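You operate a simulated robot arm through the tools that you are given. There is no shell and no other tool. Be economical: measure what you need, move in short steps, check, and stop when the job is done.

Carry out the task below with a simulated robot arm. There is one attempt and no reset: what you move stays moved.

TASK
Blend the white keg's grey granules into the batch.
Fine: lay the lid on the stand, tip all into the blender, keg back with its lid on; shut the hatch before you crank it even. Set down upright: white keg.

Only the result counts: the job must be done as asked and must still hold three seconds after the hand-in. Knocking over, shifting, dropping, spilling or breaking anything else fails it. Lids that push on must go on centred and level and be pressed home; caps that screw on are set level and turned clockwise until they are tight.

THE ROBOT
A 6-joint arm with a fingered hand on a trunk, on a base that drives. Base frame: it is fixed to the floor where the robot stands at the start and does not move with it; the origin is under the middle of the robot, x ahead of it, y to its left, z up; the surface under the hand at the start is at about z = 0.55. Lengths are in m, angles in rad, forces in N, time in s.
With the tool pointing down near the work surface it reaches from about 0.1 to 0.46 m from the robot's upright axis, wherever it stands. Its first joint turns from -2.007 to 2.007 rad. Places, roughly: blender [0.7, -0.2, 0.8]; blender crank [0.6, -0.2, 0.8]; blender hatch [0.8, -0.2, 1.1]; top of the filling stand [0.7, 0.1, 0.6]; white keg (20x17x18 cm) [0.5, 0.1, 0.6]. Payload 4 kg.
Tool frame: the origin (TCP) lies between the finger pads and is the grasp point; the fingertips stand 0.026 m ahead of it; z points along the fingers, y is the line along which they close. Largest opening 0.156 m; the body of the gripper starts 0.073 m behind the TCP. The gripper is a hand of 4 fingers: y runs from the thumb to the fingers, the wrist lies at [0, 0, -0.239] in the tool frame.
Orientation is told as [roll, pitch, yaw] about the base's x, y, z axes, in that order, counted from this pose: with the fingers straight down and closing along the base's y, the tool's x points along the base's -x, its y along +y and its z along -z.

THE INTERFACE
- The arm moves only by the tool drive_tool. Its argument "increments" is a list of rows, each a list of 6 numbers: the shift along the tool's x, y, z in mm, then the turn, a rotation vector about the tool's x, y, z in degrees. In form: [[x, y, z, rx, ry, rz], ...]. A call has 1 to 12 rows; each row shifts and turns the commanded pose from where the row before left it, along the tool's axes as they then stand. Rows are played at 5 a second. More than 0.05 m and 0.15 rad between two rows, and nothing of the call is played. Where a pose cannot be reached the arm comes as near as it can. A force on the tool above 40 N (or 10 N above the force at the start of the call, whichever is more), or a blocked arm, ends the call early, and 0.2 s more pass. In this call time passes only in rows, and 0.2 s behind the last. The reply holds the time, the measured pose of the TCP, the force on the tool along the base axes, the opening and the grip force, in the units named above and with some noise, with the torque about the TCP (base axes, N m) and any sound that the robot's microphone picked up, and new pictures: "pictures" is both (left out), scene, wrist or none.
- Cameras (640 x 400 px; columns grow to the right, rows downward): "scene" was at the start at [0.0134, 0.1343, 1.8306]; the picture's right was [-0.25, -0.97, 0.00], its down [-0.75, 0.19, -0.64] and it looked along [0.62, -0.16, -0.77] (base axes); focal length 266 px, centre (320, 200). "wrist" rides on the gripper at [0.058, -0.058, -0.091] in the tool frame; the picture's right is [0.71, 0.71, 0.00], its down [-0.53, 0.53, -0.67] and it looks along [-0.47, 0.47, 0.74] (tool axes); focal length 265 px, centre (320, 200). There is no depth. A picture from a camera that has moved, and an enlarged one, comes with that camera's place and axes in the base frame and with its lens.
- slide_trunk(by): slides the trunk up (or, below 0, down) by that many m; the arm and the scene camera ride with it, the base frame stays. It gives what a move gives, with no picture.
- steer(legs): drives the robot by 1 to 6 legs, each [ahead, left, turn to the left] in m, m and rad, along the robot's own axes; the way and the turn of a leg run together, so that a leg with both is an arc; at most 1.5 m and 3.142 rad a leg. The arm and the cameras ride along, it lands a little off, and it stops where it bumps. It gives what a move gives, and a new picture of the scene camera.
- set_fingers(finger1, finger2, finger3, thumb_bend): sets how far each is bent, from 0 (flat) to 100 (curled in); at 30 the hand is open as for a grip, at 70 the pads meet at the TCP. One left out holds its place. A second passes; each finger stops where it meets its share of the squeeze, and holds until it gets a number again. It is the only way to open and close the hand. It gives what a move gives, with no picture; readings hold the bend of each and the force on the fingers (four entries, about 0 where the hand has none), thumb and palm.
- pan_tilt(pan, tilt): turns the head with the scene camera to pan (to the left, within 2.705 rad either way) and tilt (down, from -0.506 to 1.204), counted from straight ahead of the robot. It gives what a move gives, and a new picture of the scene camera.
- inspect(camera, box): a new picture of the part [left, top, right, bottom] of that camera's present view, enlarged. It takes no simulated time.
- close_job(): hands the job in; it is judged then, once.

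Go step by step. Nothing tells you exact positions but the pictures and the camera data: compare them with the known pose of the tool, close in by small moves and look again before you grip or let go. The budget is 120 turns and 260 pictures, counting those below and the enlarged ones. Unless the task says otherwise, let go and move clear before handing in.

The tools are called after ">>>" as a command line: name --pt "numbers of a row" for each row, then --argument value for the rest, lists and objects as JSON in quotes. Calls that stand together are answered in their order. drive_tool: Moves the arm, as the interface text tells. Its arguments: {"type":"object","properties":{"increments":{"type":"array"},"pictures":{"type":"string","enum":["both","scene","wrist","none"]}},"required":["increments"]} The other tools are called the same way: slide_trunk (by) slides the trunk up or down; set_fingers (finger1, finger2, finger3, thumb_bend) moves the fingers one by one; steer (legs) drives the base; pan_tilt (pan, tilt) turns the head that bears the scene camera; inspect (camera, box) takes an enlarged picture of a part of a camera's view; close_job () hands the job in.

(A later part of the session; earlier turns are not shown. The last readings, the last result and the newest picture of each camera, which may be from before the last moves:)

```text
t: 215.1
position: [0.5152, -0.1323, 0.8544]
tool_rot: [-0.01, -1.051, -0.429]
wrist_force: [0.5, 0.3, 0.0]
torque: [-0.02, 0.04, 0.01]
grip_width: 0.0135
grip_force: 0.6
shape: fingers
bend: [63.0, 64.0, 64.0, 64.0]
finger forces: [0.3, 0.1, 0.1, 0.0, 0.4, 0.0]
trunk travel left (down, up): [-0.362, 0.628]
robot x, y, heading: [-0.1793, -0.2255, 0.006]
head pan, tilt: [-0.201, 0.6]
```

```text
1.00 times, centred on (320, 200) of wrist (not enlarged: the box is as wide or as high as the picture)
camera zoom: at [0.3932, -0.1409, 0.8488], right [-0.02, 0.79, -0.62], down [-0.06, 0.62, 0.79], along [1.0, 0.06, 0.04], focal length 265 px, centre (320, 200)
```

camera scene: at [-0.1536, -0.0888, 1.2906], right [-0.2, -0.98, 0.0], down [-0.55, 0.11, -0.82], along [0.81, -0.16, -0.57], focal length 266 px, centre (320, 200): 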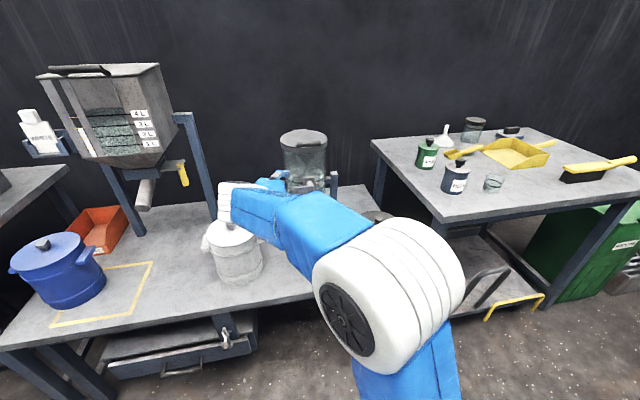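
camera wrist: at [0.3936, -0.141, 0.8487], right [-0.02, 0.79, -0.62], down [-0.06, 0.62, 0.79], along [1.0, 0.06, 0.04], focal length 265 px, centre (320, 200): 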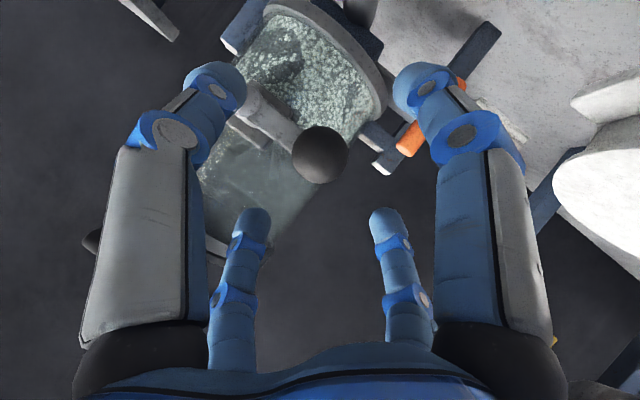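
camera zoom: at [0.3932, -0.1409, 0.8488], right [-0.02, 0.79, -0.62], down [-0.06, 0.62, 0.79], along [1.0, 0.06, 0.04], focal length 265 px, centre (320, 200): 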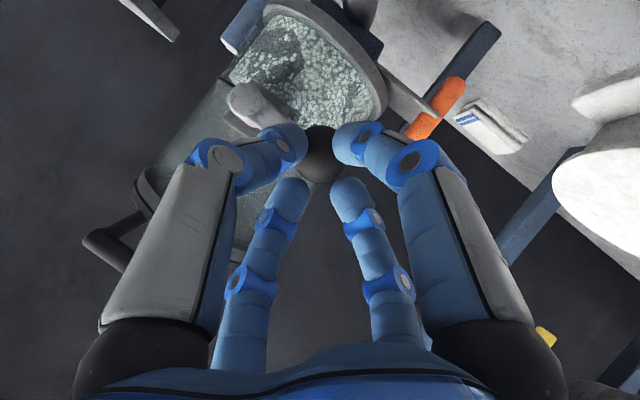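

The ball is loosely caged. I'll try the first quarter turn (clockwise as seen from the front) and check.

>>> drive_tool --pt "-27.2 -7.2 -11.9 0 0 0" --pt "-23.3 -19.6 -2.9 0 0 0" --pt "-13.1 -26.7 6.8 0 0 0" --pt "0 0 0 0 0 0" --pictures "wrist"

```text
t: 216.1
position: [0.5139, -0.1909, 0.9127]
tool_rot: [-0.011, -1.052, -0.428]
wrist_force: [-0.5, 0.6, 0.4]
torque: [0.0, -0.01, 0.03]
grip_width: 0.0122
grip_force: 0.1
shape: fingers
bend: [64.0, 64.0, 64.0, 64.0]
finger forces: [0.0, 0.0, 0.0, 0.0, 0.0, 0.0]
trunk travel left (down, up): [-0.362, 0.628]
robot x, y, heading: [-0.1812, -0.2255, 0.003]
head pan, tilt: [-0.201, 0.6]
camera wrist: at [0.3926, -0.1989, 0.9077], right [-0.02, 0.79, -0.62], down [-0.06, 0.62, 0.79], along [1.0, 0.06, 0.04], focal length 265 px, centre (320, 200)
```

wrist: 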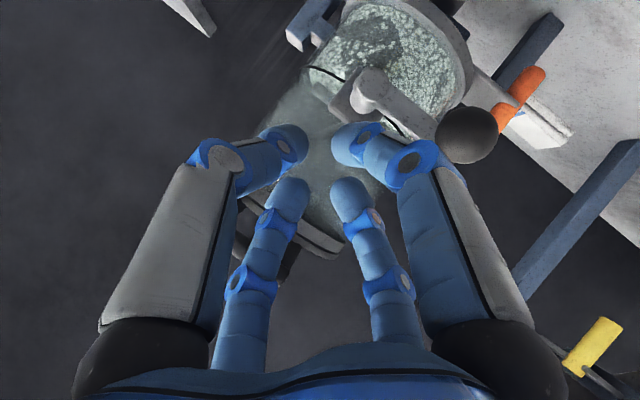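

It slipped off; the cage was too shallow. I'll open, return, go 12 mm deeper and grip the ball more firmly.

>>> set_fingers --finger1 45 --finger2 45 --finger3 45 --thumb_bend 45

>>> drive_tool --pt "0 0 -40 0 0 0" --pt "31.8 26.7 4 0 0 0" --pt "31.8 26.7 4 0 0 0" --pt "0 0 26 0 0 0" --pt "0 0 26 0 0 0" --pt "0 0 0 0 0 0" --pictures "wrist"

>>> set_fingers --finger1 70 --finger2 70 --finger3 70 --thumb_bend 70

>>> inspect --camera "wrist" --box '[180, 60, 460, 240]'

```text
t: 217.1
position: [0.5152, -0.1913, 0.9114]
tool_rot: [-0.01, -1.049, -0.426]
wrist_force: [-0.2, -0.2, -0.3]
torque: [-0.01, -0.02, -0.02]
grip_width: 0.0646
grip_force: 0.1
shape: fingers
bend: [45.0, 45.0, 45.0, 45.0]
finger forces: [0.0, 0.0, 0.1, 0.0, 0.1, 0.0]
trunk travel left (down, up): [-0.362, 0.628]
robot x, y, heading: [-0.1802, -0.2213, -0.008]
head pan, tilt: [-0.201, 0.6]
```

```text
t: 218.5
position: [0.524, -0.139, 0.8469]
tool_rot: [-0.009, -1.05, -0.429]
wrist_force: [0.5, 0.5, 0.4]
torque: [0.02, 0.03, 0.01]
grip_width: 0.0649
grip_force: 0.1
shape: fingers
bend: [45.0, 45.0, 45.0, 45.0]
finger forces: [0.0, 0.0, 0.0, 0.0, 0.1, 0.0]
trunk travel left (down, up): [-0.362, 0.628]
robot x, y, heading: [-0.18, -0.224, -0.002]
head pan, tilt: [-0.201, 0.6]
camera wrist: at [0.4021, -0.1461, 0.8412], right [-0.02, 0.79, -0.62], down [-0.06, 0.62, 0.79], along [1.0, 0.06, 0.04], focal length 265 px, centre (320, 200)
```

wrist: 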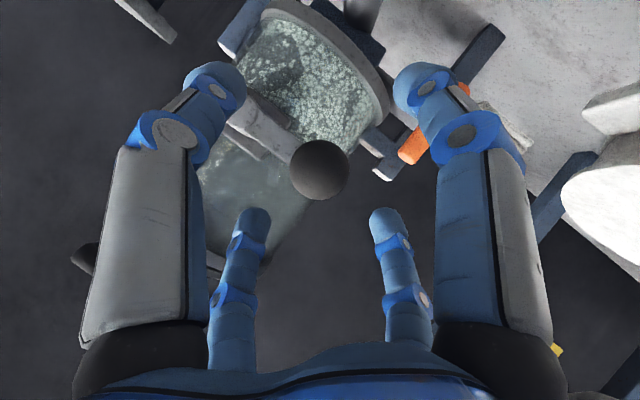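

```text
t: 219.5
position: [0.5245, -0.1393, 0.8452]
tool_rot: [-0.013, -1.05, -0.427]
wrist_force: [-1.1, -3.5, -0.6]
torque: [-0.05, 0.04, -0.06]
grip_width: 0.0155
grip_force: 15.0
shape: fingers
bend: [63.0, 63.0, 63.0, 64.0]
finger forces: [6.6, 6.9, 6.5, 0.0, 10.0, 0.1]
trunk travel left (down, up): [-0.362, 0.628]
robot x, y, heading: [-0.1788, -0.2239, -0.003]
head pan, tilt: [-0.201, 0.6]
```

```text
2.22 times, centred on (320, 150) of wrist
camera zoom: at [0.4019, -0.1466, 0.8411], right [-0.02, 0.79, -0.62], down [-0.06, 0.62, 0.79], along [1.0, 0.05, 0.04], focal length 590 px, centre (320, 311)
```

zoom: 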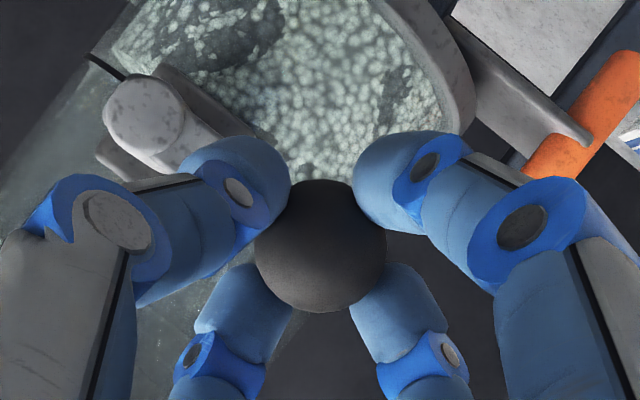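

Firm grip on the ball. I'll try the quarter turn again.

>>> drive_tool --pt "-27.2 -7.2 -11.9 0 0 0" --pt "-23.3 -19.6 -2.9 0 0 0" --pt "-13.1 -26.7 6.8 0 0 0" --pt "0 0 0 0 0 0" --pictures "wrist"

```text
t: 220.5
position: [0.5248, -0.197, 0.9094]
tool_rot: [-0.012, -1.05, -0.427]
wrist_force: [-0.3, -0.8, -0.3]
torque: [-0.04, -0.02, -0.01]
grip_width: 0.0
grip_force: 0.1
shape: fingers
bend: [69.0, 69.0, 69.0, 69.0]
finger forces: [0.0, 0.0, 0.1, 0.0, 0.1, 0.0]
trunk travel left (down, up): [-0.362, 0.628]
robot x, y, heading: [-0.1783, -0.2229, -0.004]
head pan, tilt: [-0.201, 0.6]
camera wrist: at [0.4019, -0.2044, 0.9047], right [-0.02, 0.79, -0.62], down [-0.06, 0.62, 0.79], along [1.0, 0.06, 0.04], focal length 265 px, centre (320, 200)
```

wrist: 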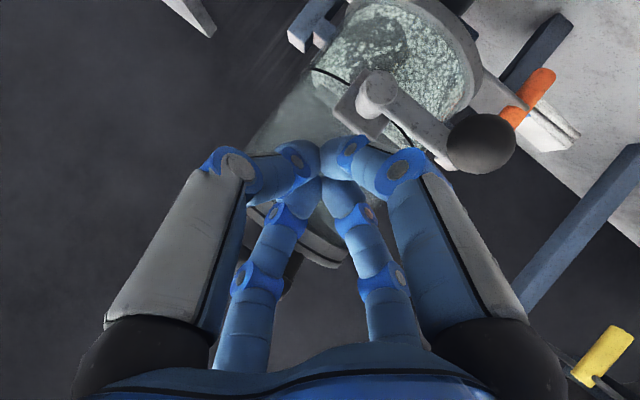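

It slipped again and the crank hasn't moved. I'll seat the ball deep inside the grip so the fingertips close behind it.

>>> set_fingers --finger1 42 --finger2 42 --finger3 42 --thumb_bend 42

>>> drive_tool --pt "0 0 -45 0 0 0" --pt "31.8 26.7 4 0 0 0" --pt "31.8 26.7 4 0 0 0" --pt "0 0 30 0 0 0" --pt "0 0 20 0 0 0" --pt "0 0 8 0 0 0" --pt "0 0 0 0 0 0" --pictures "wrist"

>>> set_fingers --finger1 80 --finger2 80 --finger3 80 --thumb_bend 80

>>> inspect --camera "wrist" --box '[180, 60, 460, 240]'

```text
t: 221.5
position: [0.5234, -0.1956, 0.9093]
tool_rot: [-0.011, -1.05, -0.427]
wrist_force: [0.2, 0.2, -0.4]
torque: [-0.02, 0.01, -0.02]
grip_width: 0.0732
grip_force: 0.0
shape: fingers
bend: [42.0, 42.0, 42.0, 42.0]
finger forces: [0.1, 0.0, 0.1, 0.1, 0.0, 0.0]
trunk travel left (down, up): [-0.362, 0.628]
robot x, y, heading: [-0.1747, -0.2233, -0.003]
head pan, tilt: [-0.201, 0.6]
```

```text
t: 223.1
position: [0.5336, -0.1439, 0.8406]
tool_rot: [-0.01, -1.05, -0.428]
wrist_force: [-0.2, 0.7, -0.8]
torque: [-0.03, -0.02, 0.01]
grip_width: 0.0733
grip_force: 0.0
shape: fingers
bend: [42.0, 42.0, 42.0, 42.0]
finger forces: [0.0, 0.1, 0.1, 0.1, 0.0, 0.0]
trunk travel left (down, up): [-0.362, 0.628]
robot x, y, heading: [-0.1779, -0.2256, 0.001]
head pan, tilt: [-0.201, 0.6]
camera wrist: at [0.4119, -0.1512, 0.8359], right [-0.02, 0.79, -0.62], down [-0.06, 0.62, 0.79], along [1.0, 0.06, 0.04], focal length 265 px, centre (320, 200)
```

wrist: 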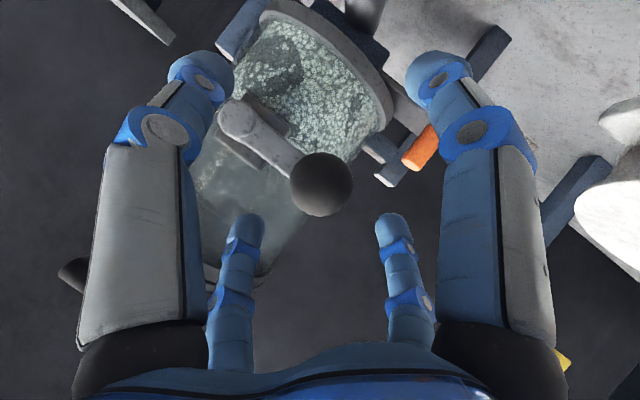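

```text
t: 224.1
position: [0.5336, -0.1439, 0.8413]
tool_rot: [-0.01, -1.05, -0.429]
wrist_force: [0.5, -7.7, 0.2]
torque: [-0.12, -0.38, 0.13]
grip_width: 0.0117
grip_force: 25.9
shape: fingers
bend: [64.0, 63.0, 64.0, 66.0]
finger forces: [7.9, 9.6, 14.8, 0.0, 20.5, 0.0]
trunk travel left (down, up): [-0.362, 0.628]
robot x, y, heading: [-0.1769, -0.2249, -0.006]
head pan, tilt: [-0.201, 0.6]
```

```text
2.22 times, centred on (320, 150) of wrist
camera zoom: at [0.4116, -0.1522, 0.8363], right [-0.02, 0.79, -0.62], down [-0.06, 0.62, 0.79], along [1.0, 0.05, 0.04], focal length 590 px, centre (320, 311)
```

zoom: 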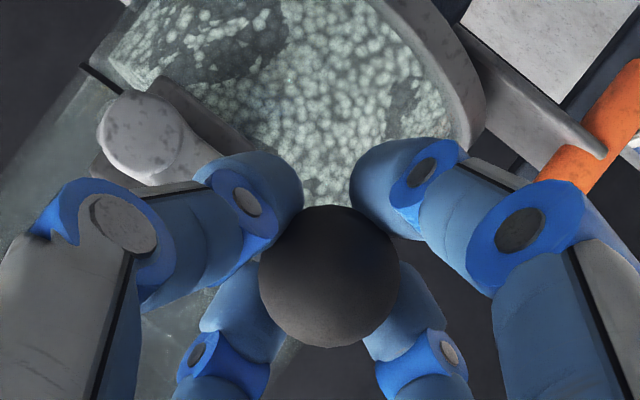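

The fingers are now behind the ball. I'll make a small upward test move and read the force.

>>> drive_tool --pt "-8.8 -0.8 -4.7 0 0 0" --pt "-8.5 -2.5 -4 0 0 0" --pt "0 0 0 0 0 0" --pictures "wrist"

```text
t: 224.9
position: [0.5358, -0.148, 0.8531]
tool_rot: [-0.025, -1.041, -0.418]
wrist_force: [8.3, -6.3, -28.6]
torque: [0.07, 0.24, 0.0]
grip_width: 0.0191
grip_force: 19.9
shape: fingers
bend: [60.0, 63.0, 69.0, 66.0]
finger forces: [13.8, 10.0, 2.7, 0.0, 12.7, 0.1]
trunk travel left (down, up): [-0.362, 0.628]
robot x, y, heading: [-0.1781, -0.2258, -0.005]
head pan, tilt: [-0.201, 0.6]
camera wrist: at [0.4131, -0.1553, 0.8486], right [-0.03, 0.79, -0.62], down [-0.05, 0.62, 0.79], along [1.0, 0.05, 0.03], focal length 265 px, centre (320, 200)
```

wrist: 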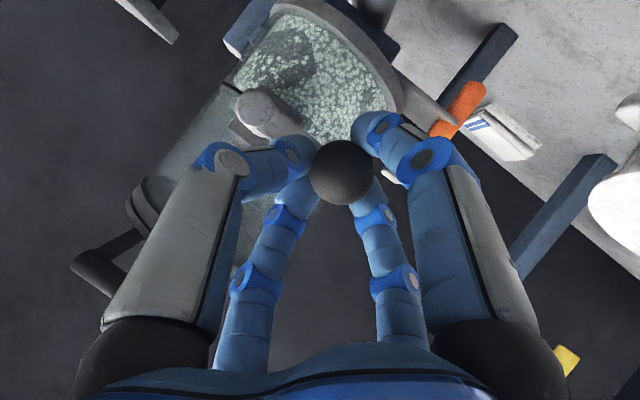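

It resists firmly in that direction. I'll try the other way (downward).

>>> drive_tool --pt "8.5 2.5 4 0 0 0" --pt "8.8 0.8 4.7 0 0 0" --pt "8.8 -0.8 5 0 0 0" --pt "8.5 -2 5 0 0 0" --pt "0 0 0 0 0 0" --pictures "wrist"

```text
t: 225.9
position: [0.5346, -0.1517, 0.8321]
tool_rot: [-0.008, -1.069, -0.438]
wrist_force: [4.6, -11.6, 6.8]
torque: [-0.35, -0.16, 0.19]
grip_width: 0.0172
grip_force: 32.6
shape: fingers
bend: [60.0, 62.0, 71.0, 66.0]
finger forces: [15.1, 15.9, 3.4, 0.1, 30.0, 0.1]
trunk travel left (down, up): [-0.362, 0.628]
robot x, y, heading: [-0.1791, -0.2243, 0.004]
head pan, tilt: [-0.201, 0.6]
stopped in row 4: the force on the tool passed its limit at 42 N (the readings are from after the stop); the commanded pose is now the measured one
camera wrist: at [0.4132, -0.1581, 0.8253], right [0.0, 0.78, -0.62], down [-0.07, 0.62, 0.78], along [1.0, 0.05, 0.05], focal length 265 px, centre (320, 200)
```

wrist: 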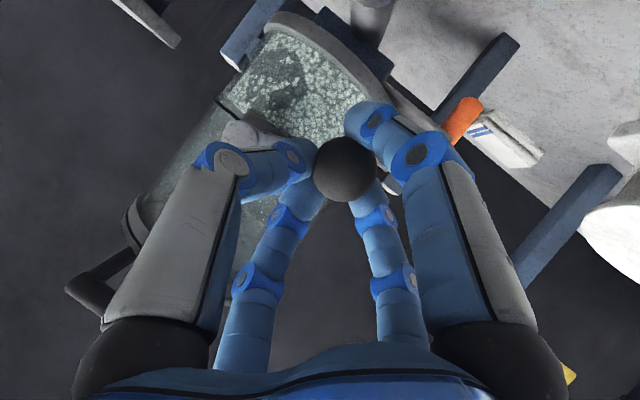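

The crank turned about 20° downward (ball now at z≈0.812), so it runs counter-clockwise from the front. I'll continue in that direction along the circle.

>>> drive_tool --pt "6.6 -4.6 6.3 0 0 0" --pt "6.5 -4.6 6.3 0 0 0" --pt "4 -7.1 6.2 0 0 0" --pt "4 -7.1 6.1 0 0 0" --pt "0 0 0 0 0 0" --pictures "wrist"

```text
t: 227.1
position: [0.5361, -0.1749, 0.8094]
tool_rot: [0.006, -1.077, -0.449]
wrist_force: [9.7, -13.9, 33.7]
torque: [-0.72, -0.29, -0.04]
grip_width: 0.0155
grip_force: 49.3
shape: fingers
bend: [60.0, 61.0, 72.0, 77.0]
finger forces: [13.1, 24.9, 0.0, 0.0, 59.7, 0.0]
trunk travel left (down, up): [-0.362, 0.628]
robot x, y, heading: [-0.1794, -0.2248, 0.001]
head pan, tilt: [-0.201, 0.6]
camera wrist: at [0.4136, -0.1822, 0.8005], right [0.0, 0.78, -0.62], down [-0.08, 0.62, 0.78], along [1.0, 0.05, 0.06], focal length 265 px, centre (320, 200)
```

wrist: 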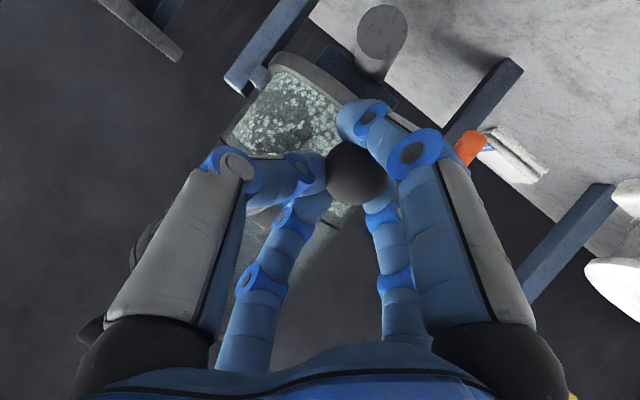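

The crank turns, but most of the load is radial misfit from the grip. A better way is to push the ball with a closed fist from its trailing side, hand pointing straight ahead. I'll back out, shift the base right and reorient.

>>> set_fingers --finger1 42 --finger2 42 --finger3 42 --thumb_bend 42

>>> drive_tool --pt "0 0 -40 0 0 0" --pt "0 0 -40 0 0 0" --pt "0 0 0 -5.41 0 -3.125" --pt "0 0 0 -5.41 0 -3.125" --pt "0 0 0 -5.41 0 -3.125" --pt "0 0 0 0 0 0" --pictures "wrist"

>>> steer --legs '[[0, -0.1, 0]]'

```text
t: 228.1
position: [0.5342, -0.1737, 0.7984]
tool_rot: [-0.007, -1.062, -0.432]
wrist_force: [1.0, 3.5, 0.1]
torque: [-0.15, 0.0, 0.22]
grip_width: 0.0732
grip_force: 1.6
shape: fingers
bend: [42.0, 42.0, 42.0, 42.0]
finger forces: [0.0, 0.0, 3.9, 0.1, 0.1, 0.1]
trunk travel left (down, up): [-0.362, 0.628]
robot x, y, heading: [-0.1775, -0.2232, -0.0]
head pan, tilt: [-0.201, 0.6]
```

```text
t: 229.5
position: [0.4723, -0.1441, 0.8377]
tool_rot: [-0.019, -1.06, -0.097]
wrist_force: [-0.3, -0.1, -0.8]
torque: [-0.03, 0.01, 0.0]
grip_width: 0.0732
grip_force: 0.0
shape: fingers
bend: [42.0, 42.0, 42.0, 42.0]
finger forces: [0.1, 0.1, 0.0, 0.0, 0.0, 0.0]
trunk travel left (down, up): [-0.362, 0.628]
robot x, y, heading: [-0.1814, -0.2243, 0.0]
head pan, tilt: [-0.201, 0.6]
camera wrist: at [0.3589, -0.1909, 0.8315], right [-0.26, 0.74, -0.62], down [-0.26, 0.57, 0.78], along [0.93, 0.37, 0.05], focal length 265 px, centre (320, 200)
```

wrist: 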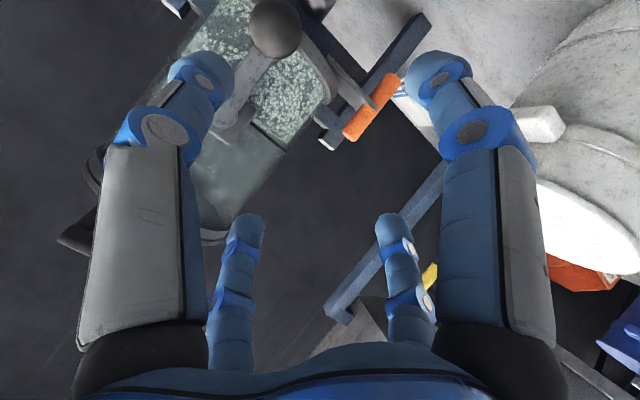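

```text
t: 231.4
position: [0.4728, -0.2442, 0.8371]
tool_rot: [-0.016, -1.061, -0.097]
wrist_force: [0.2, -0.3, -0.2]
torque: [0.01, 0.0, 0.0]
grip_width: 0.0734
grip_force: 0.1
shape: fingers
bend: [42.0, 42.0, 42.0, 42.0]
finger forces: [0.0, 0.0, 0.0, 0.0, 0.0, 0.1]
trunk travel left (down, up): [-0.362, 0.628]
robot x, y, heading: [-0.1759, -0.3251, 0.001]
head pan, tilt: [-0.201, 0.6]
camera scene: at [-0.1535, -0.1914, 1.2907], right [-0.2, -0.98, 0.0], down [-0.55, 0.11, -0.82], along [0.81, -0.16, -0.57], focal length 266 px, centre (320, 200)
```

scene: 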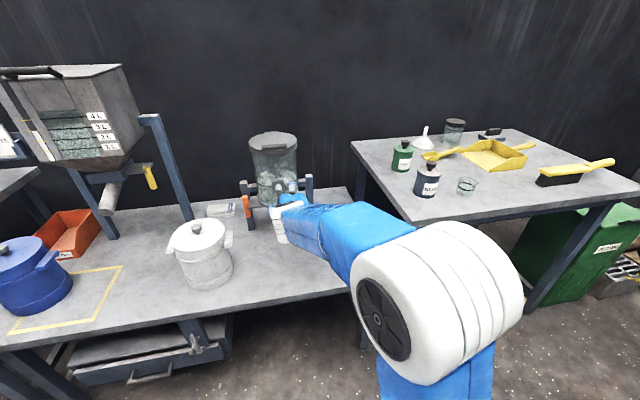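

Base shifted freely. The ball now hangs at the bottom (0.544, −0.211, 0.775). I'll level the hand, make a fist and place it on the trailing (+y) side.

>>> set_fingers --finger1 72 --finger2 72 --finger3 72 --thumb_bend 72

>>> drive_tool --pt "0 0 -10 0 -6.25 0" --pt "0 0 -10 0 -6.25 0" --pt "0 0 0 0 -6.25 0" --pt "0 0 0 0 -6.25 0" --pt "13 32 -3 0 0 0" --pt "13 32 -3 0 0 0" --pt "13 32 -3 0 0 0" --pt "0 0 0 0 0 0" --pictures "wrist"

```text
t: 232.4
position: [0.4725, -0.2417, 0.8377]
tool_rot: [-0.017, -1.06, -0.097]
wrist_force: [0.0, 0.7, 1.5]
torque: [0.0, 0.0, 0.0]
grip_width: 0.0
grip_force: 0.0
shape: fingers
bend: [69.0, 71.0, 69.0, 69.0]
finger forces: [0.0, 0.0, 0.1, 0.0, 0.1, 0.0]
trunk travel left (down, up): [-0.362, 0.628]
robot x, y, heading: [-0.1844, -0.3251, 0.003]
head pan, tilt: [-0.201, 0.6]
```

```text
t: 234.2
position: [0.4522, -0.1416, 0.807]
tool_rot: [-0.124, -1.498, 0.013]
wrist_force: [0.9, -0.5, -0.3]
torque: [0.01, 0.01, -0.02]
grip_width: 0.0001
grip_force: 0.1
shape: fingers
bend: [69.0, 71.0, 71.0, 69.0]
finger forces: [0.0, 0.1, 0.0, 0.0, 0.1, 0.0]
trunk travel left (down, up): [-0.362, 0.628]
robot x, y, heading: [-0.1812, -0.3264, 0.001]
head pan, tilt: [-0.201, 0.6]
camera wrist: at [0.3522, -0.1904, 0.7558], right [0.03, 0.7, -0.71], down [-0.56, 0.6, 0.57], along [0.83, 0.39, 0.41], focal length 265 px, centre (320, 200)
```

wrist: 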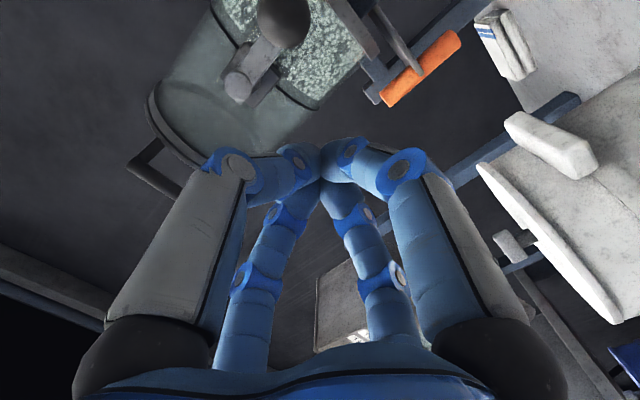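

Geometry is confirmed. I'll advance beside the ball and push the first third of a turn.

>>> drive_tool --pt "0 0 27 0 0 0" --pt "0 0 27 0 0 0" --pt "0 0 26 0 0 0" --pt "16.5 -13.8 2.7 0 0 0" --pt "10.8 -18.7 2.8 0 0 0" --pt "3.7 -21.2 2.6 0 0 0" --pt "-3.7 -21.2 2.1 0 0 0" --pt "0 0 0 0 0 0" --pictures "wrist"

```text
t: 236.0
position: [0.5325, -0.227, 0.7731]
tool_rot: [-0.113, -1.498, 0.0]
wrist_force: [0.3, 0.7, -1.1]
torque: [0.04, 0.06, 0.01]
grip_width: 0.0
grip_force: 0.0
shape: fingers
bend: [71.0, 71.0, 71.0, 71.0]
finger forces: [0.1, 0.0, 0.0, 0.1, 0.1, 0.0]
trunk travel left (down, up): [-0.362, 0.628]
robot x, y, heading: [-0.1788, -0.3284, -0.004]
head pan, tilt: [-0.201, 0.6]
camera wrist: at [0.4312, -0.2754, 0.7226], right [0.03, 0.7, -0.71], down [-0.56, 0.6, 0.57], along [0.83, 0.39, 0.41], focal length 265 px, centre (320, 200)
```

wrist: 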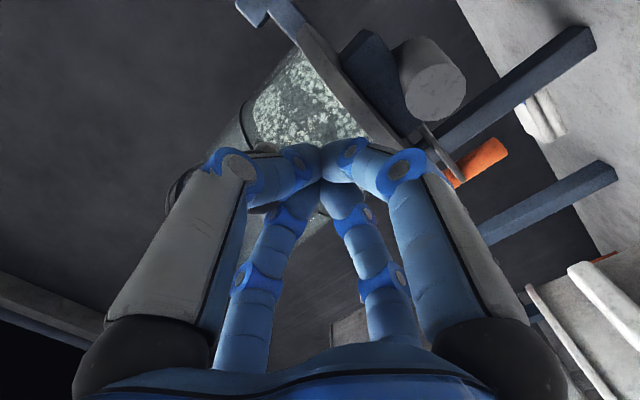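

Force stays low and the ball is being pushed ahead. I'll continue for the rest of the turn.

>>> drive_tool --pt "-10.8 -18.7 1.3 0 0 0" --pt "-16.5 -13.8 0.4 0 0 0" --pt "-20.2 -7.4 -0.6 0 0 0" --pt "-21.5 0 -1.5 0 0 0" --pt "-20.2 7.4 -2.2 0 0 0" --pt "-16.5 13.8 -2.7 0 0 0" --pt "0 0 0 0 0 0" --pictures "wrist"

>>> inspect --camera "scene" --box '[220, 110, 340, 250]'

```text
t: 237.1
position: [0.5293, -0.2591, 0.8363]
tool_rot: [-0.202, -1.466, 0.104]
wrist_force: [-13.4, 11.2, -11.1]
torque: [-0.49, -0.31, 0.25]
grip_width: 0.0
grip_force: 10.3
shape: fingers
bend: [67.0, 72.0, 71.0, 71.0]
finger forces: [0.0, 0.0, 20.4, 0.0, 0.0, 0.0]
trunk travel left (down, up): [-0.362, 0.628]
robot x, y, heading: [-0.1784, -0.3266, -0.001]
head pan, tilt: [-0.201, 0.6]
stopped in row 5: the force on the tool passed its limit at 43 N (the readings are from after the stop); the commanded pose is now the measured one
camera wrist: at [0.4277, -0.3091, 0.7895], right [0.0, 0.7, -0.72], down [-0.56, 0.6, 0.58], along [0.83, 0.4, 0.38], focal length 265 px, centre (320, 200)
```

wrist: 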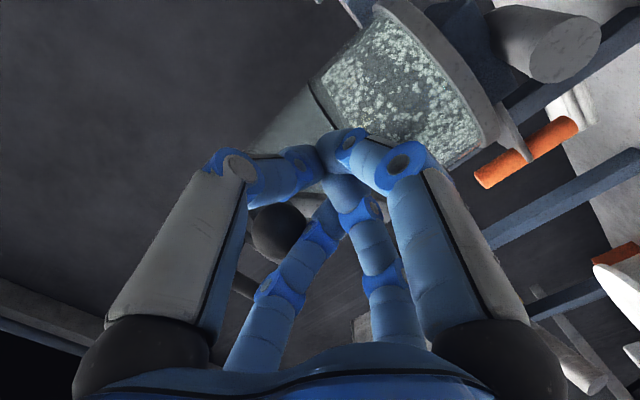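

```text
2.86 times, centred on (280, 180) of scene
camera zoom: at [-0.154, -0.19, 1.2905], right [-0.2, -0.98, 0.0], down [-0.55, 0.11, -0.83], along [0.81, -0.16, -0.56], focal length 762 px, centre (434, 257)
```

zoom: 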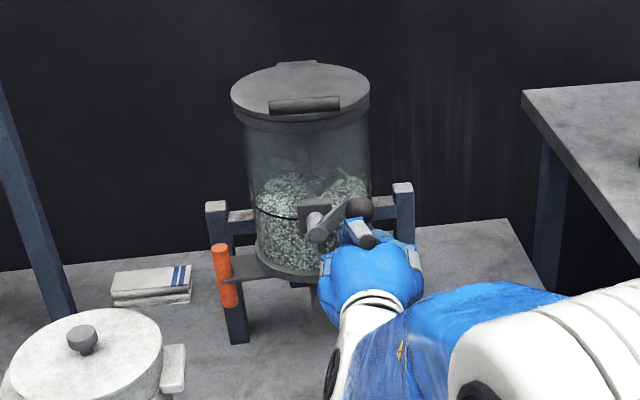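

The scene view shows the crank turning well: it's now upper right. The hand should run on a slightly larger circle (R≈0.077, about 38° behind the ball) so it pushes tangentially. I'll correct and continue.

>>> drive_tool --pt "0 -24 3 0 0 0" --pt "-15 0 0 0 0 0" --pt "-24.6 10.4 -2.9 0 0 0" --pt "-19.6 18.3 -3.4 0 0 0" --pt "-12.1 23.8 -3.5 0 0 0" --pt "-3.3 26.5 -3.1 0 0 0" --pt "6 26.1 -2.4 0 0 0" --pt "14.6 22.4 -1.4 0 0 0" --pt "21.3 16.1 -0.3 0 0 0" --pt "25.6 7.8 0.9 0 0 0" --pt "0 0 0 0 0 0" --pictures "scene"

>>> inspect --camera "scene" --box '[220, 110, 340, 250]'

```text
t: 237.5
position: [0.5281, -0.2641, 0.8307]
tool_rot: [-0.253, -1.45, 0.172]
wrist_force: [-9.8, 12.5, -9.0]
torque: [-0.49, -0.26, 0.23]
grip_width: 0.0
grip_force: 9.3
shape: fingers
bend: [67.0, 72.0, 71.0, 71.0]
finger forces: [0.0, 0.0, 18.3, 0.0, 0.1, 0.1]
trunk travel left (down, up): [-0.362, 0.628]
robot x, y, heading: [-0.1811, -0.3285, 0.006]
head pan, tilt: [-0.201, 0.6]
stopped in row 1: the force on the tool passed its limit at 49 N (the readings are from after the stop); the commanded pose is now the measured one
camera scene: at [-0.1537, -0.1901, 1.2906], right [-0.2, -0.98, 0.0], down [-0.55, 0.11, -0.83], along [0.81, -0.16, -0.56], focal length 266 px, centre (320, 200)
```

scene: 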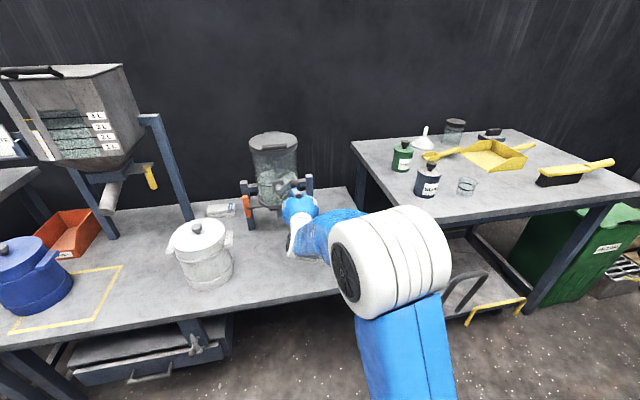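

```text
2.86 times, centred on (280, 180) of scene
camera zoom: at [-0.1537, -0.1901, 1.2906], right [-0.2, -0.98, 0.0], down [-0.55, 0.11, -0.83], along [0.81, -0.16, -0.56], focal length 762 px, centre (434, 257)
```

zoom: 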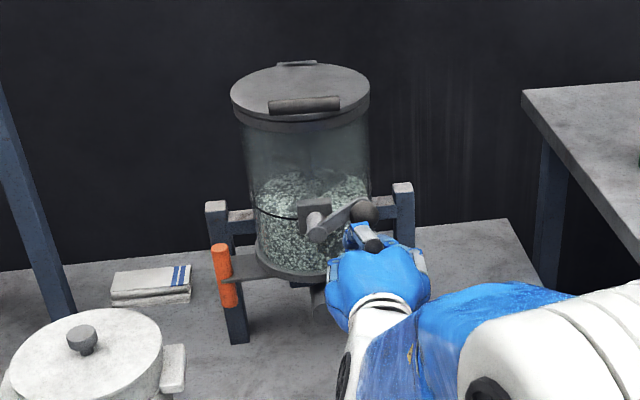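

The ball wedges between the fist's knuckles. Now that the free direction is known, a centred four-finger grip with the hand level should work, so I'll back out, open, re-centre on the ball (y −0.25, z 0.88) and grip it.

>>> drive_tool --pt "0 0 -30 0 0 0" --pt "0 0 -30 0 0 0" --pt "0 0 0 0 0 0" --pictures "none"

>>> set_fingers --finger1 42 --finger2 42 --finger3 42 --thumb_bend 42

>>> drive_tool --pt "-25 7 -8 0 0 0" --pt "-25 7 -8 0 0 0" --pt "0 0 0 0 0 0" --pictures "wrist"

>>> inspect --camera "scene" --box '[220, 110, 340, 250]'

```text
t: 238.3
position: [0.4694, -0.2612, 0.8414]
tool_rot: [-0.231, -1.459, 0.145]
wrist_force: [0.3, 0.0, -0.5]
torque: [-0.02, 0.04, 0.04]
grip_width: 0.0
grip_force: 0.0
shape: fingers
bend: [67.0, 72.0, 71.0, 71.0]
finger forces: [0.0, 0.0, 0.0, 0.0, 0.0, 0.1]
trunk travel left (down, up): [-0.362, 0.628]
robot x, y, heading: [-0.1767, -0.3237, 0.004]
head pan, tilt: [-0.201, 0.6]
```

```text
t: 239.3
position: [0.4684, -0.2629, 0.8402]
tool_rot: [-0.232, -1.458, 0.146]
wrist_force: [-0.1, -0.5, 0.2]
torque: [-0.01, 0.02, -0.02]
grip_width: 0.0732
grip_force: 0.0
shape: fingers
bend: [42.0, 42.0, 42.0, 42.0]
finger forces: [0.0, 0.0, 0.0, 0.0, 0.1, 0.1]
trunk travel left (down, up): [-0.362, 0.628]
robot x, y, heading: [-0.1837, -0.3275, 0.001]
head pan, tilt: [-0.201, 0.6]
```

```text
t: 240.1
position: [0.4607, -0.2444, 0.8918]
tool_rot: [-0.235, -1.458, 0.147]
wrist_force: [0.2, 0.4, -0.2]
torque: [-0.02, 0.0, -0.02]
grip_width: 0.0734
grip_force: 0.0
shape: fingers
bend: [42.0, 42.0, 42.0, 42.0]
finger forces: [0.1, 0.0, 0.0, 0.0, 0.0, 0.0]
trunk travel left (down, up): [-0.362, 0.628]
robot x, y, heading: [-0.1779, -0.3315, 0.003]
head pan, tilt: [-0.201, 0.6]
camera wrist: at [0.3586, -0.2971, 0.8458], right [-0.02, 0.69, -0.72], down [-0.56, 0.59, 0.58], along [0.83, 0.41, 0.38], focal length 265 px, centre (320, 200)
```

wrist: 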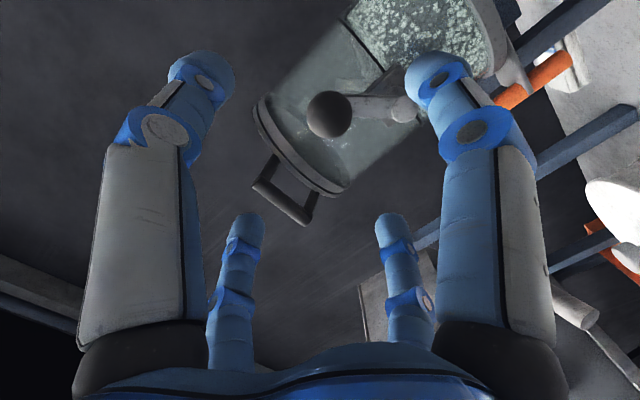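

```text
2.86 times, centred on (280, 180) of scene
camera zoom: at [-0.1537, -0.1908, 1.2906], right [-0.2, -0.98, 0.0], down [-0.55, 0.11, -0.82], along [0.81, -0.16, -0.57], focal length 762 px, centre (434, 257)
```

zoom: 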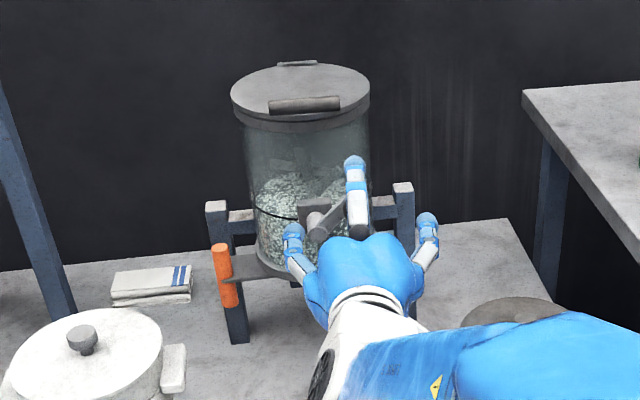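

Ball at (−0.252, 0.877). I'll advance over it, grip, and run the first part of the circle (over the top, counter-clockwise from the front).

>>> drive_tool --pt "2 0 35 0 0 0" --pt "3 0 36 0 0 0" --pt "0 0 0 0 0 0" --pictures "none"

>>> set_fingers --finger1 78 --finger2 78 --finger3 78 --thumb_bend 78

>>> drive_tool --pt "-12.7 16.8 -2.9 0 0 0" --pt "-6.3 20 -2.4 0 0 0" --pt "1.1 21.2 -1.6 0 0 0" --pt "8.1 19.5 -0.6 0 0 0" --pt "0 0 0 0 0 0" --pictures "wrist"

>>> inspect --camera "scene" --box '[220, 110, 340, 250]'

```text
t: 240.9
position: [0.5298, -0.2538, 0.8794]
tool_rot: [-0.232, -1.456, 0.145]
wrist_force: [0.2, -1.0, 0.2]
torque: [0.03, 0.02, 0.04]
grip_width: 0.0735
grip_force: 0.0
shape: fingers
bend: [42.0, 42.0, 42.0, 42.0]
finger forces: [0.1, 0.0, 0.0, 0.0, 0.0, 0.0]
trunk travel left (down, up): [-0.362, 0.628]
robot x, y, heading: [-0.1793, -0.3283, 0.001]
head pan, tilt: [-0.201, 0.6]
```

```text
t: 241.9
position: [0.5298, -0.2547, 0.8804]
tool_rot: [-0.228, -1.457, 0.14]
wrist_force: [11.0, -4.3, 2.4]
torque: [-0.04, -0.08, 0.02]
grip_width: 0.0101
grip_force: 20.6
shape: fingers
bend: [64.0, 62.0, 65.0, 66.0]
finger forces: [8.3, 8.5, 9.1, 0.1, 16.0, 0.0]
trunk travel left (down, up): [-0.362, 0.628]
robot x, y, heading: [-0.1809, -0.328, -0.0]
head pan, tilt: [-0.201, 0.6]
```

```text
t: 243.1
position: [0.5318, -0.1749, 0.8841]
tool_rot: [-0.224, -1.451, 0.138]
wrist_force: [17.1, -8.0, -0.9]
torque: [-0.35, -0.05, -0.13]
grip_width: 0.0
grip_force: 24.9
shape: fingers
bend: [68.0, 63.0, 67.0, 68.0]
finger forces: [12.8, 15.3, 5.4, 0.0, 15.7, 0.0]
trunk travel left (down, up): [-0.362, 0.628]
robot x, y, heading: [-0.1794, -0.3249, 0.003]
head pan, tilt: [-0.201, 0.6]
camera wrist: at [0.4303, -0.2265, 0.8381], right [-0.02, 0.69, -0.72], down [-0.55, 0.59, 0.59], along [0.83, 0.41, 0.37], focal length 265 px, centre (320, 200)
```

wrist: 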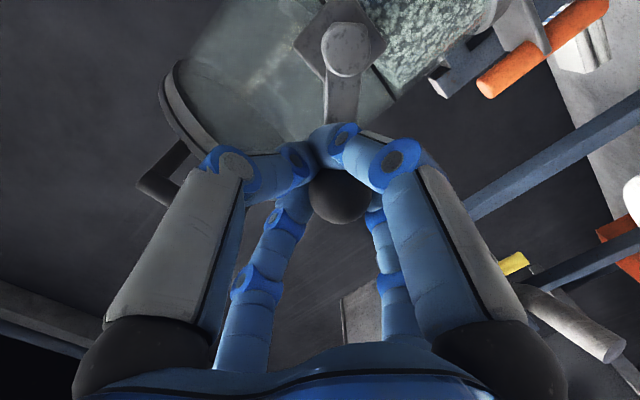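

```text
2.86 times, centred on (280, 180) of scene
camera zoom: at [-0.1516, -0.1914, 1.2905], right [-0.2, -0.98, 0.0], down [-0.56, 0.11, -0.82], along [0.81, -0.16, -0.57], focal length 762 px, centre (434, 257)
```

zoom: 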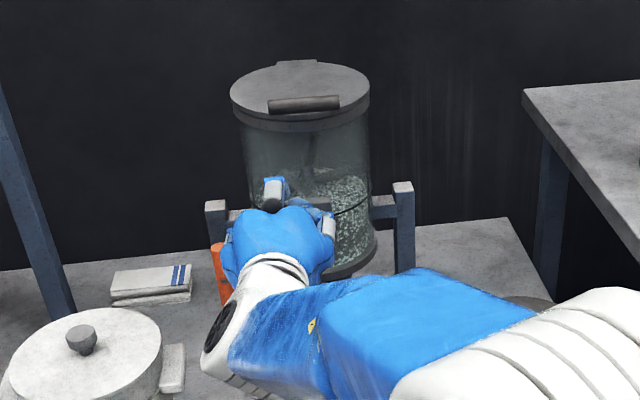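

The grip drives the crank smoothly. I'll continue the circle.

>>> drive_tool --pt "14.3 15.7 0.5 0 0 0" --pt "18.8 9.7 1.5 0 0 0" --pt "20.9 2.9 2.3 0 0 0" --pt "20.5 -4.6 2.8 0 0 0" --pt "17.7 -11.2 3.0 0 0 0" --pt "12.7 -16.8 2.9 0 0 0" --pt "6.3 -20 2.4 0 0 0" --pt "0 0 0 0 0 0" --pictures "none"

>>> drive_tool --pt "-1.1 -21.2 1.6 0 0 0" --pt "-8.1 -19.5 0.6 0 0 0" --pt "-14.3 -15.7 -0.5 0 0 0" --pt "-18.8 -9.7 -1.5 0 0 0" --pt "-20.9 -2.9 -2.3 0 0 0" --pt "-20.5 4.6 -2.8 0 0 0" --pt "-17.7 11.2 -3 0 0 0" --pt "0 0 0 0 0 0" --pictures "wrist"

>>> inspect --camera "scene" --box '[220, 110, 340, 250]'

```text
t: 244.9
position: [0.5309, -0.2008, 0.7716]
tool_rot: [-0.242, -1.449, 0.159]
wrist_force: [7.1, 10.2, -7.4]
torque: [-0.49, 0.0, 0.34]
grip_width: 0.0002
grip_force: 19.1
shape: fingers
bend: [71.0, 68.0, 62.0, 73.0]
finger forces: [0.0, 17.8, 20.3, 0.0, 0.1, 0.1]
trunk travel left (down, up): [-0.362, 0.628]
robot x, y, heading: [-0.1763, -0.3249, 0.008]
head pan, tilt: [-0.201, 0.6]
```

```text
t: 245.7
position: [0.5275, -0.2605, 0.7843]
tool_rot: [-0.213, -1.425, 0.119]
wrist_force: [-5.6, -6.9, -13.4]
torque: [-0.35, 0.21, 0.03]
grip_width: 0.0002
grip_force: 10.6
shape: fingers
bend: [71.0, 68.0, 68.0, 74.0]
finger forces: [0.0, 22.2, 0.1, 0.1, 0.1, 0.0]
trunk travel left (down, up): [-0.362, 0.628]
robot x, y, heading: [-0.1788, -0.3249, -0.002]
head pan, tilt: [-0.201, 0.6]
stopped in row 4: the force on the tool passed its limit at 43 N (the readings are from after the stop); the commanded pose is now the measured one
camera wrist: at [0.4245, -0.3117, 0.7409], right [-0.04, 0.69, -0.72], down [-0.53, 0.6, 0.6], along [0.85, 0.41, 0.35], focal length 265 px, centre (320, 200)
```

wrist: 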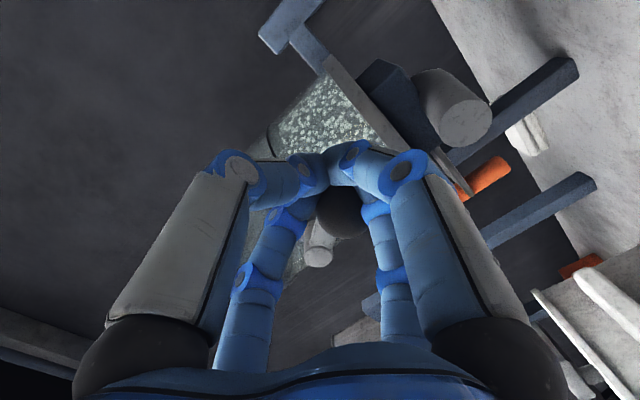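

```text
2.86 times, centred on (280, 180) of scene
camera zoom: at [-0.1541, -0.1902, 1.2909], right [-0.2, -0.98, 0.0], down [-0.55, 0.11, -0.83], along [0.81, -0.16, -0.56], focal length 762 px, centre (434, 257)
```

zoom: 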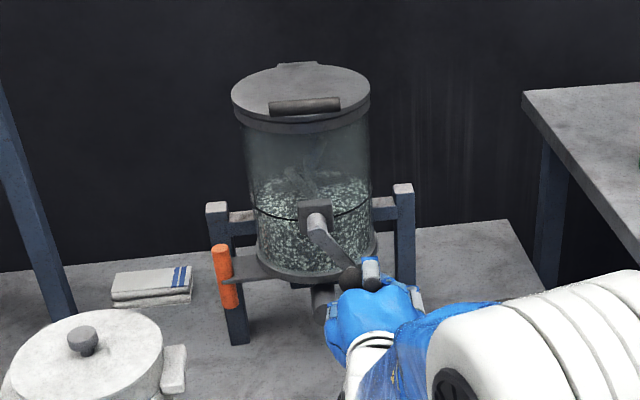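

>>> inspect --camera "scene" --box '[245, 130, 305, 220]'

>>> set_fingers --finger1 42 --finger2 42 --finger3 42 --thumb_bend 42

>>> drive_tool --pt "0 0 -35 0 0 0" --pt "0 0 -35 0 0 0" --pt "0 0 0 0 0 0" --pictures "wrist"

```text
4.44 times, centred on (275, 175) of scene
camera zoom: at [-0.1541, -0.1902, 1.2909], right [-0.2, -0.98, 0.0], down [-0.55, 0.11, -0.83], along [0.81, -0.16, -0.56], focal length 1185 px, centre (520, 311)
```

zoom: 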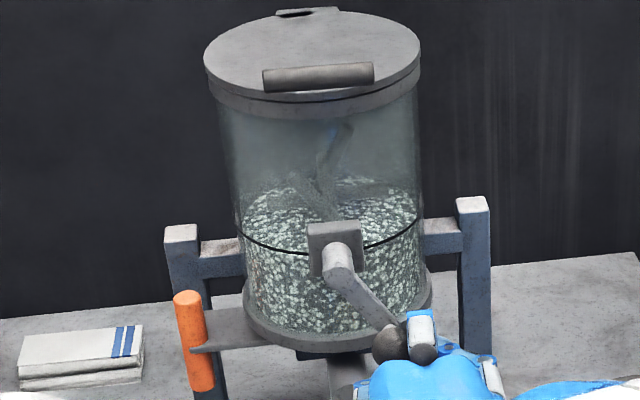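

```text
t: 246.7
position: [0.5294, -0.2598, 0.7886]
tool_rot: [-0.214, -1.437, 0.123]
wrist_force: [-0.1, -0.2, -0.1]
torque: [0.02, -0.02, 0.0]
grip_width: 0.073
grip_force: 0.1
shape: fingers
bend: [42.0, 42.0, 42.0, 42.0]
finger forces: [0.0, 0.0, 0.1, 0.1, 0.1, 0.0]
trunk travel left (down, up): [-0.362, 0.628]
robot x, y, heading: [-0.1807, -0.3248, 0.001]
head pan, tilt: [-0.201, 0.6]
```

```text
t: 247.5
position: [0.4593, -0.2514, 0.7967]
tool_rot: [-0.215, -1.435, 0.12]
wrist_force: [-0.6, -0.8, -0.4]
torque: [-0.01, -0.03, 0.0]
grip_width: 0.0731
grip_force: 0.0
shape: fingers
bend: [42.0, 42.0, 42.0, 42.0]
finger forces: [0.0, 0.0, 0.0, 0.1, 0.0, 0.0]
trunk travel left (down, up): [-0.362, 0.628]
robot x, y, heading: [-0.1826, -0.3252, 0.002]
head pan, tilt: [-0.201, 0.6]
camera wrist: at [0.3565, -0.3026, 0.7532], right [-0.03, 0.69, -0.72], down [-0.54, 0.6, 0.59], along [0.84, 0.41, 0.36], focal length 265 px, centre (320, 200)
```

wrist: 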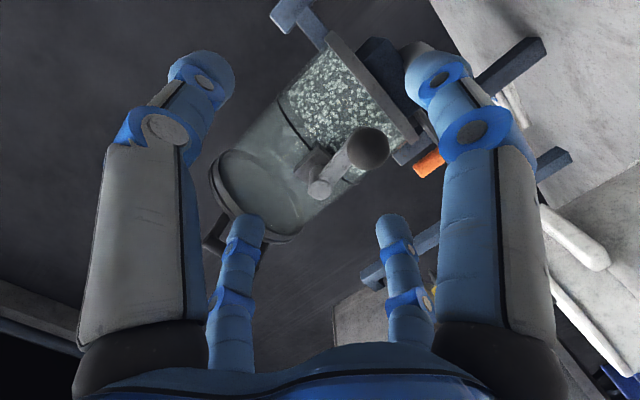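

The mix already looks quite even, but I'll give it more turns to be sure. Re-gripping at the ball (−0.221, 0.776) with a firmer hold, and cranking slower.

>>> drive_tool --pt "8.7 39 0 0 0 0" --pt "0 0 35 0 0 0" --pt "0 0 35 0 0 0" --pt "0 0 0 0 0 0" --pictures "none"

>>> set_fingers --finger1 90 --finger2 90 --finger3 90 --thumb_bend 90

>>> drive_tool --pt "-3.3 -10.2 0.6 0 0 0" --pt "-5 -9.3 0 0 0 0" --pt "-6.7 -8.2 -0.3 0 0 0" --pt "-8 -7 -0.6 0 0 0" --pt "-9 -5.5 -0.8 0 0 0" --pt "-9.8 -4 -1 0 0 0" --pt "-10.3 -2.2 -1.1 0 0 0" --pt "-10.6 -0.5 -1.3 0 0 0" --pt "-10.4 1.5 -1.4 0 0 0" --pt "-10.1 3.3 -1.5 0 0 0" --pt "-9.2 5 -1.5 0 0 0" --pt "0 0 0 0 0 0" --pictures "wrist"

>>> inspect --camera "scene" --box '[220, 110, 340, 250]'

```text
t: 248.5
position: [0.5329, -0.2191, 0.7777]
tool_rot: [-0.212, -1.434, 0.119]
wrist_force: [0.1, -1.1, -0.1]
torque: [0.04, -0.07, -0.04]
grip_width: 0.0731
grip_force: 0.3
shape: fingers
bend: [42.0, 42.0, 42.0, 42.0]
finger forces: [0.0, 0.1, 1.2, 0.1, 0.0, 0.1]
trunk travel left (down, up): [-0.362, 0.628]
robot x, y, heading: [-0.1788, -0.3271, -0.002]
head pan, tilt: [-0.201, 0.6]
```

```text
t: 249.5
position: [0.535, -0.2215, 0.7759]
tool_rot: [-0.208, -1.434, 0.115]
wrist_force: [31.0, -2.8, -3.2]
torque: [0.09, -0.05, 0.1]
grip_width: 0.0015
grip_force: 26.9
shape: fingers
bend: [67.0, 61.0, 67.0, 71.0]
finger forces: [7.5, 14.5, 8.0, 0.0, 23.5, 0.0]
trunk travel left (down, up): [-0.362, 0.628]
robot x, y, heading: [-0.1799, -0.3261, 0.003]
head pan, tilt: [-0.201, 0.6]
```

```text
t: 252.1
position: [0.534, -0.256, 0.8727]
tool_rot: [-0.216, -1.436, 0.122]
wrist_force: [0.0, 0.7, 1.0]
torque: [0.02, -0.03, -0.02]
grip_width: 0.0134
grip_force: 0.1
shape: fingers
bend: [73.0, 67.0, 73.0, 87.0]
finger forces: [0.1, 0.0, 0.0, 0.0, 0.0, 0.0]
trunk travel left (down, up): [-0.362, 0.628]
robot x, y, heading: [-0.1787, -0.3258, 0.005]
head pan, tilt: [-0.201, 0.6]
camera wrist: at [0.4303, -0.307, 0.8277], right [-0.03, 0.69, -0.72], down [-0.54, 0.6, 0.59], along [0.84, 0.41, 0.36], focal length 265 px, centre (320, 200)
```

wrist: 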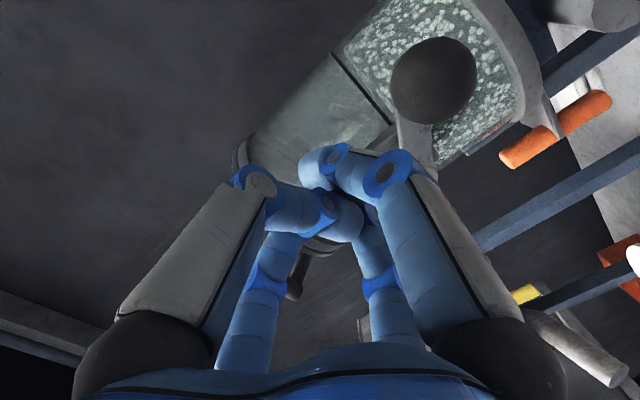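

```text
2.86 times, centred on (280, 180) of scene
camera zoom: at [-0.1536, -0.1909, 1.2906], right [-0.2, -0.98, 0.0], down [-0.55, 0.11, -0.82], along [0.81, -0.16, -0.57], focal length 762 px, centre (434, 257)
```

zoom: 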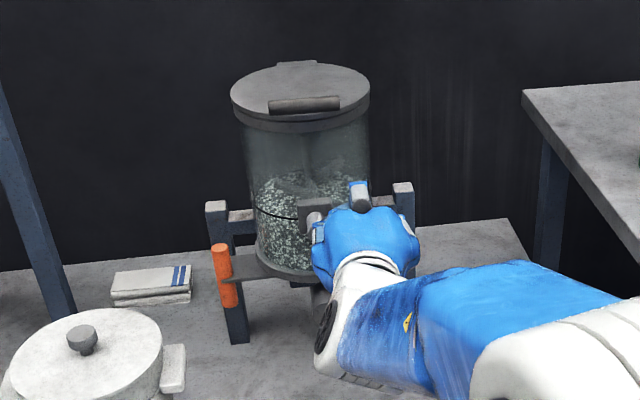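

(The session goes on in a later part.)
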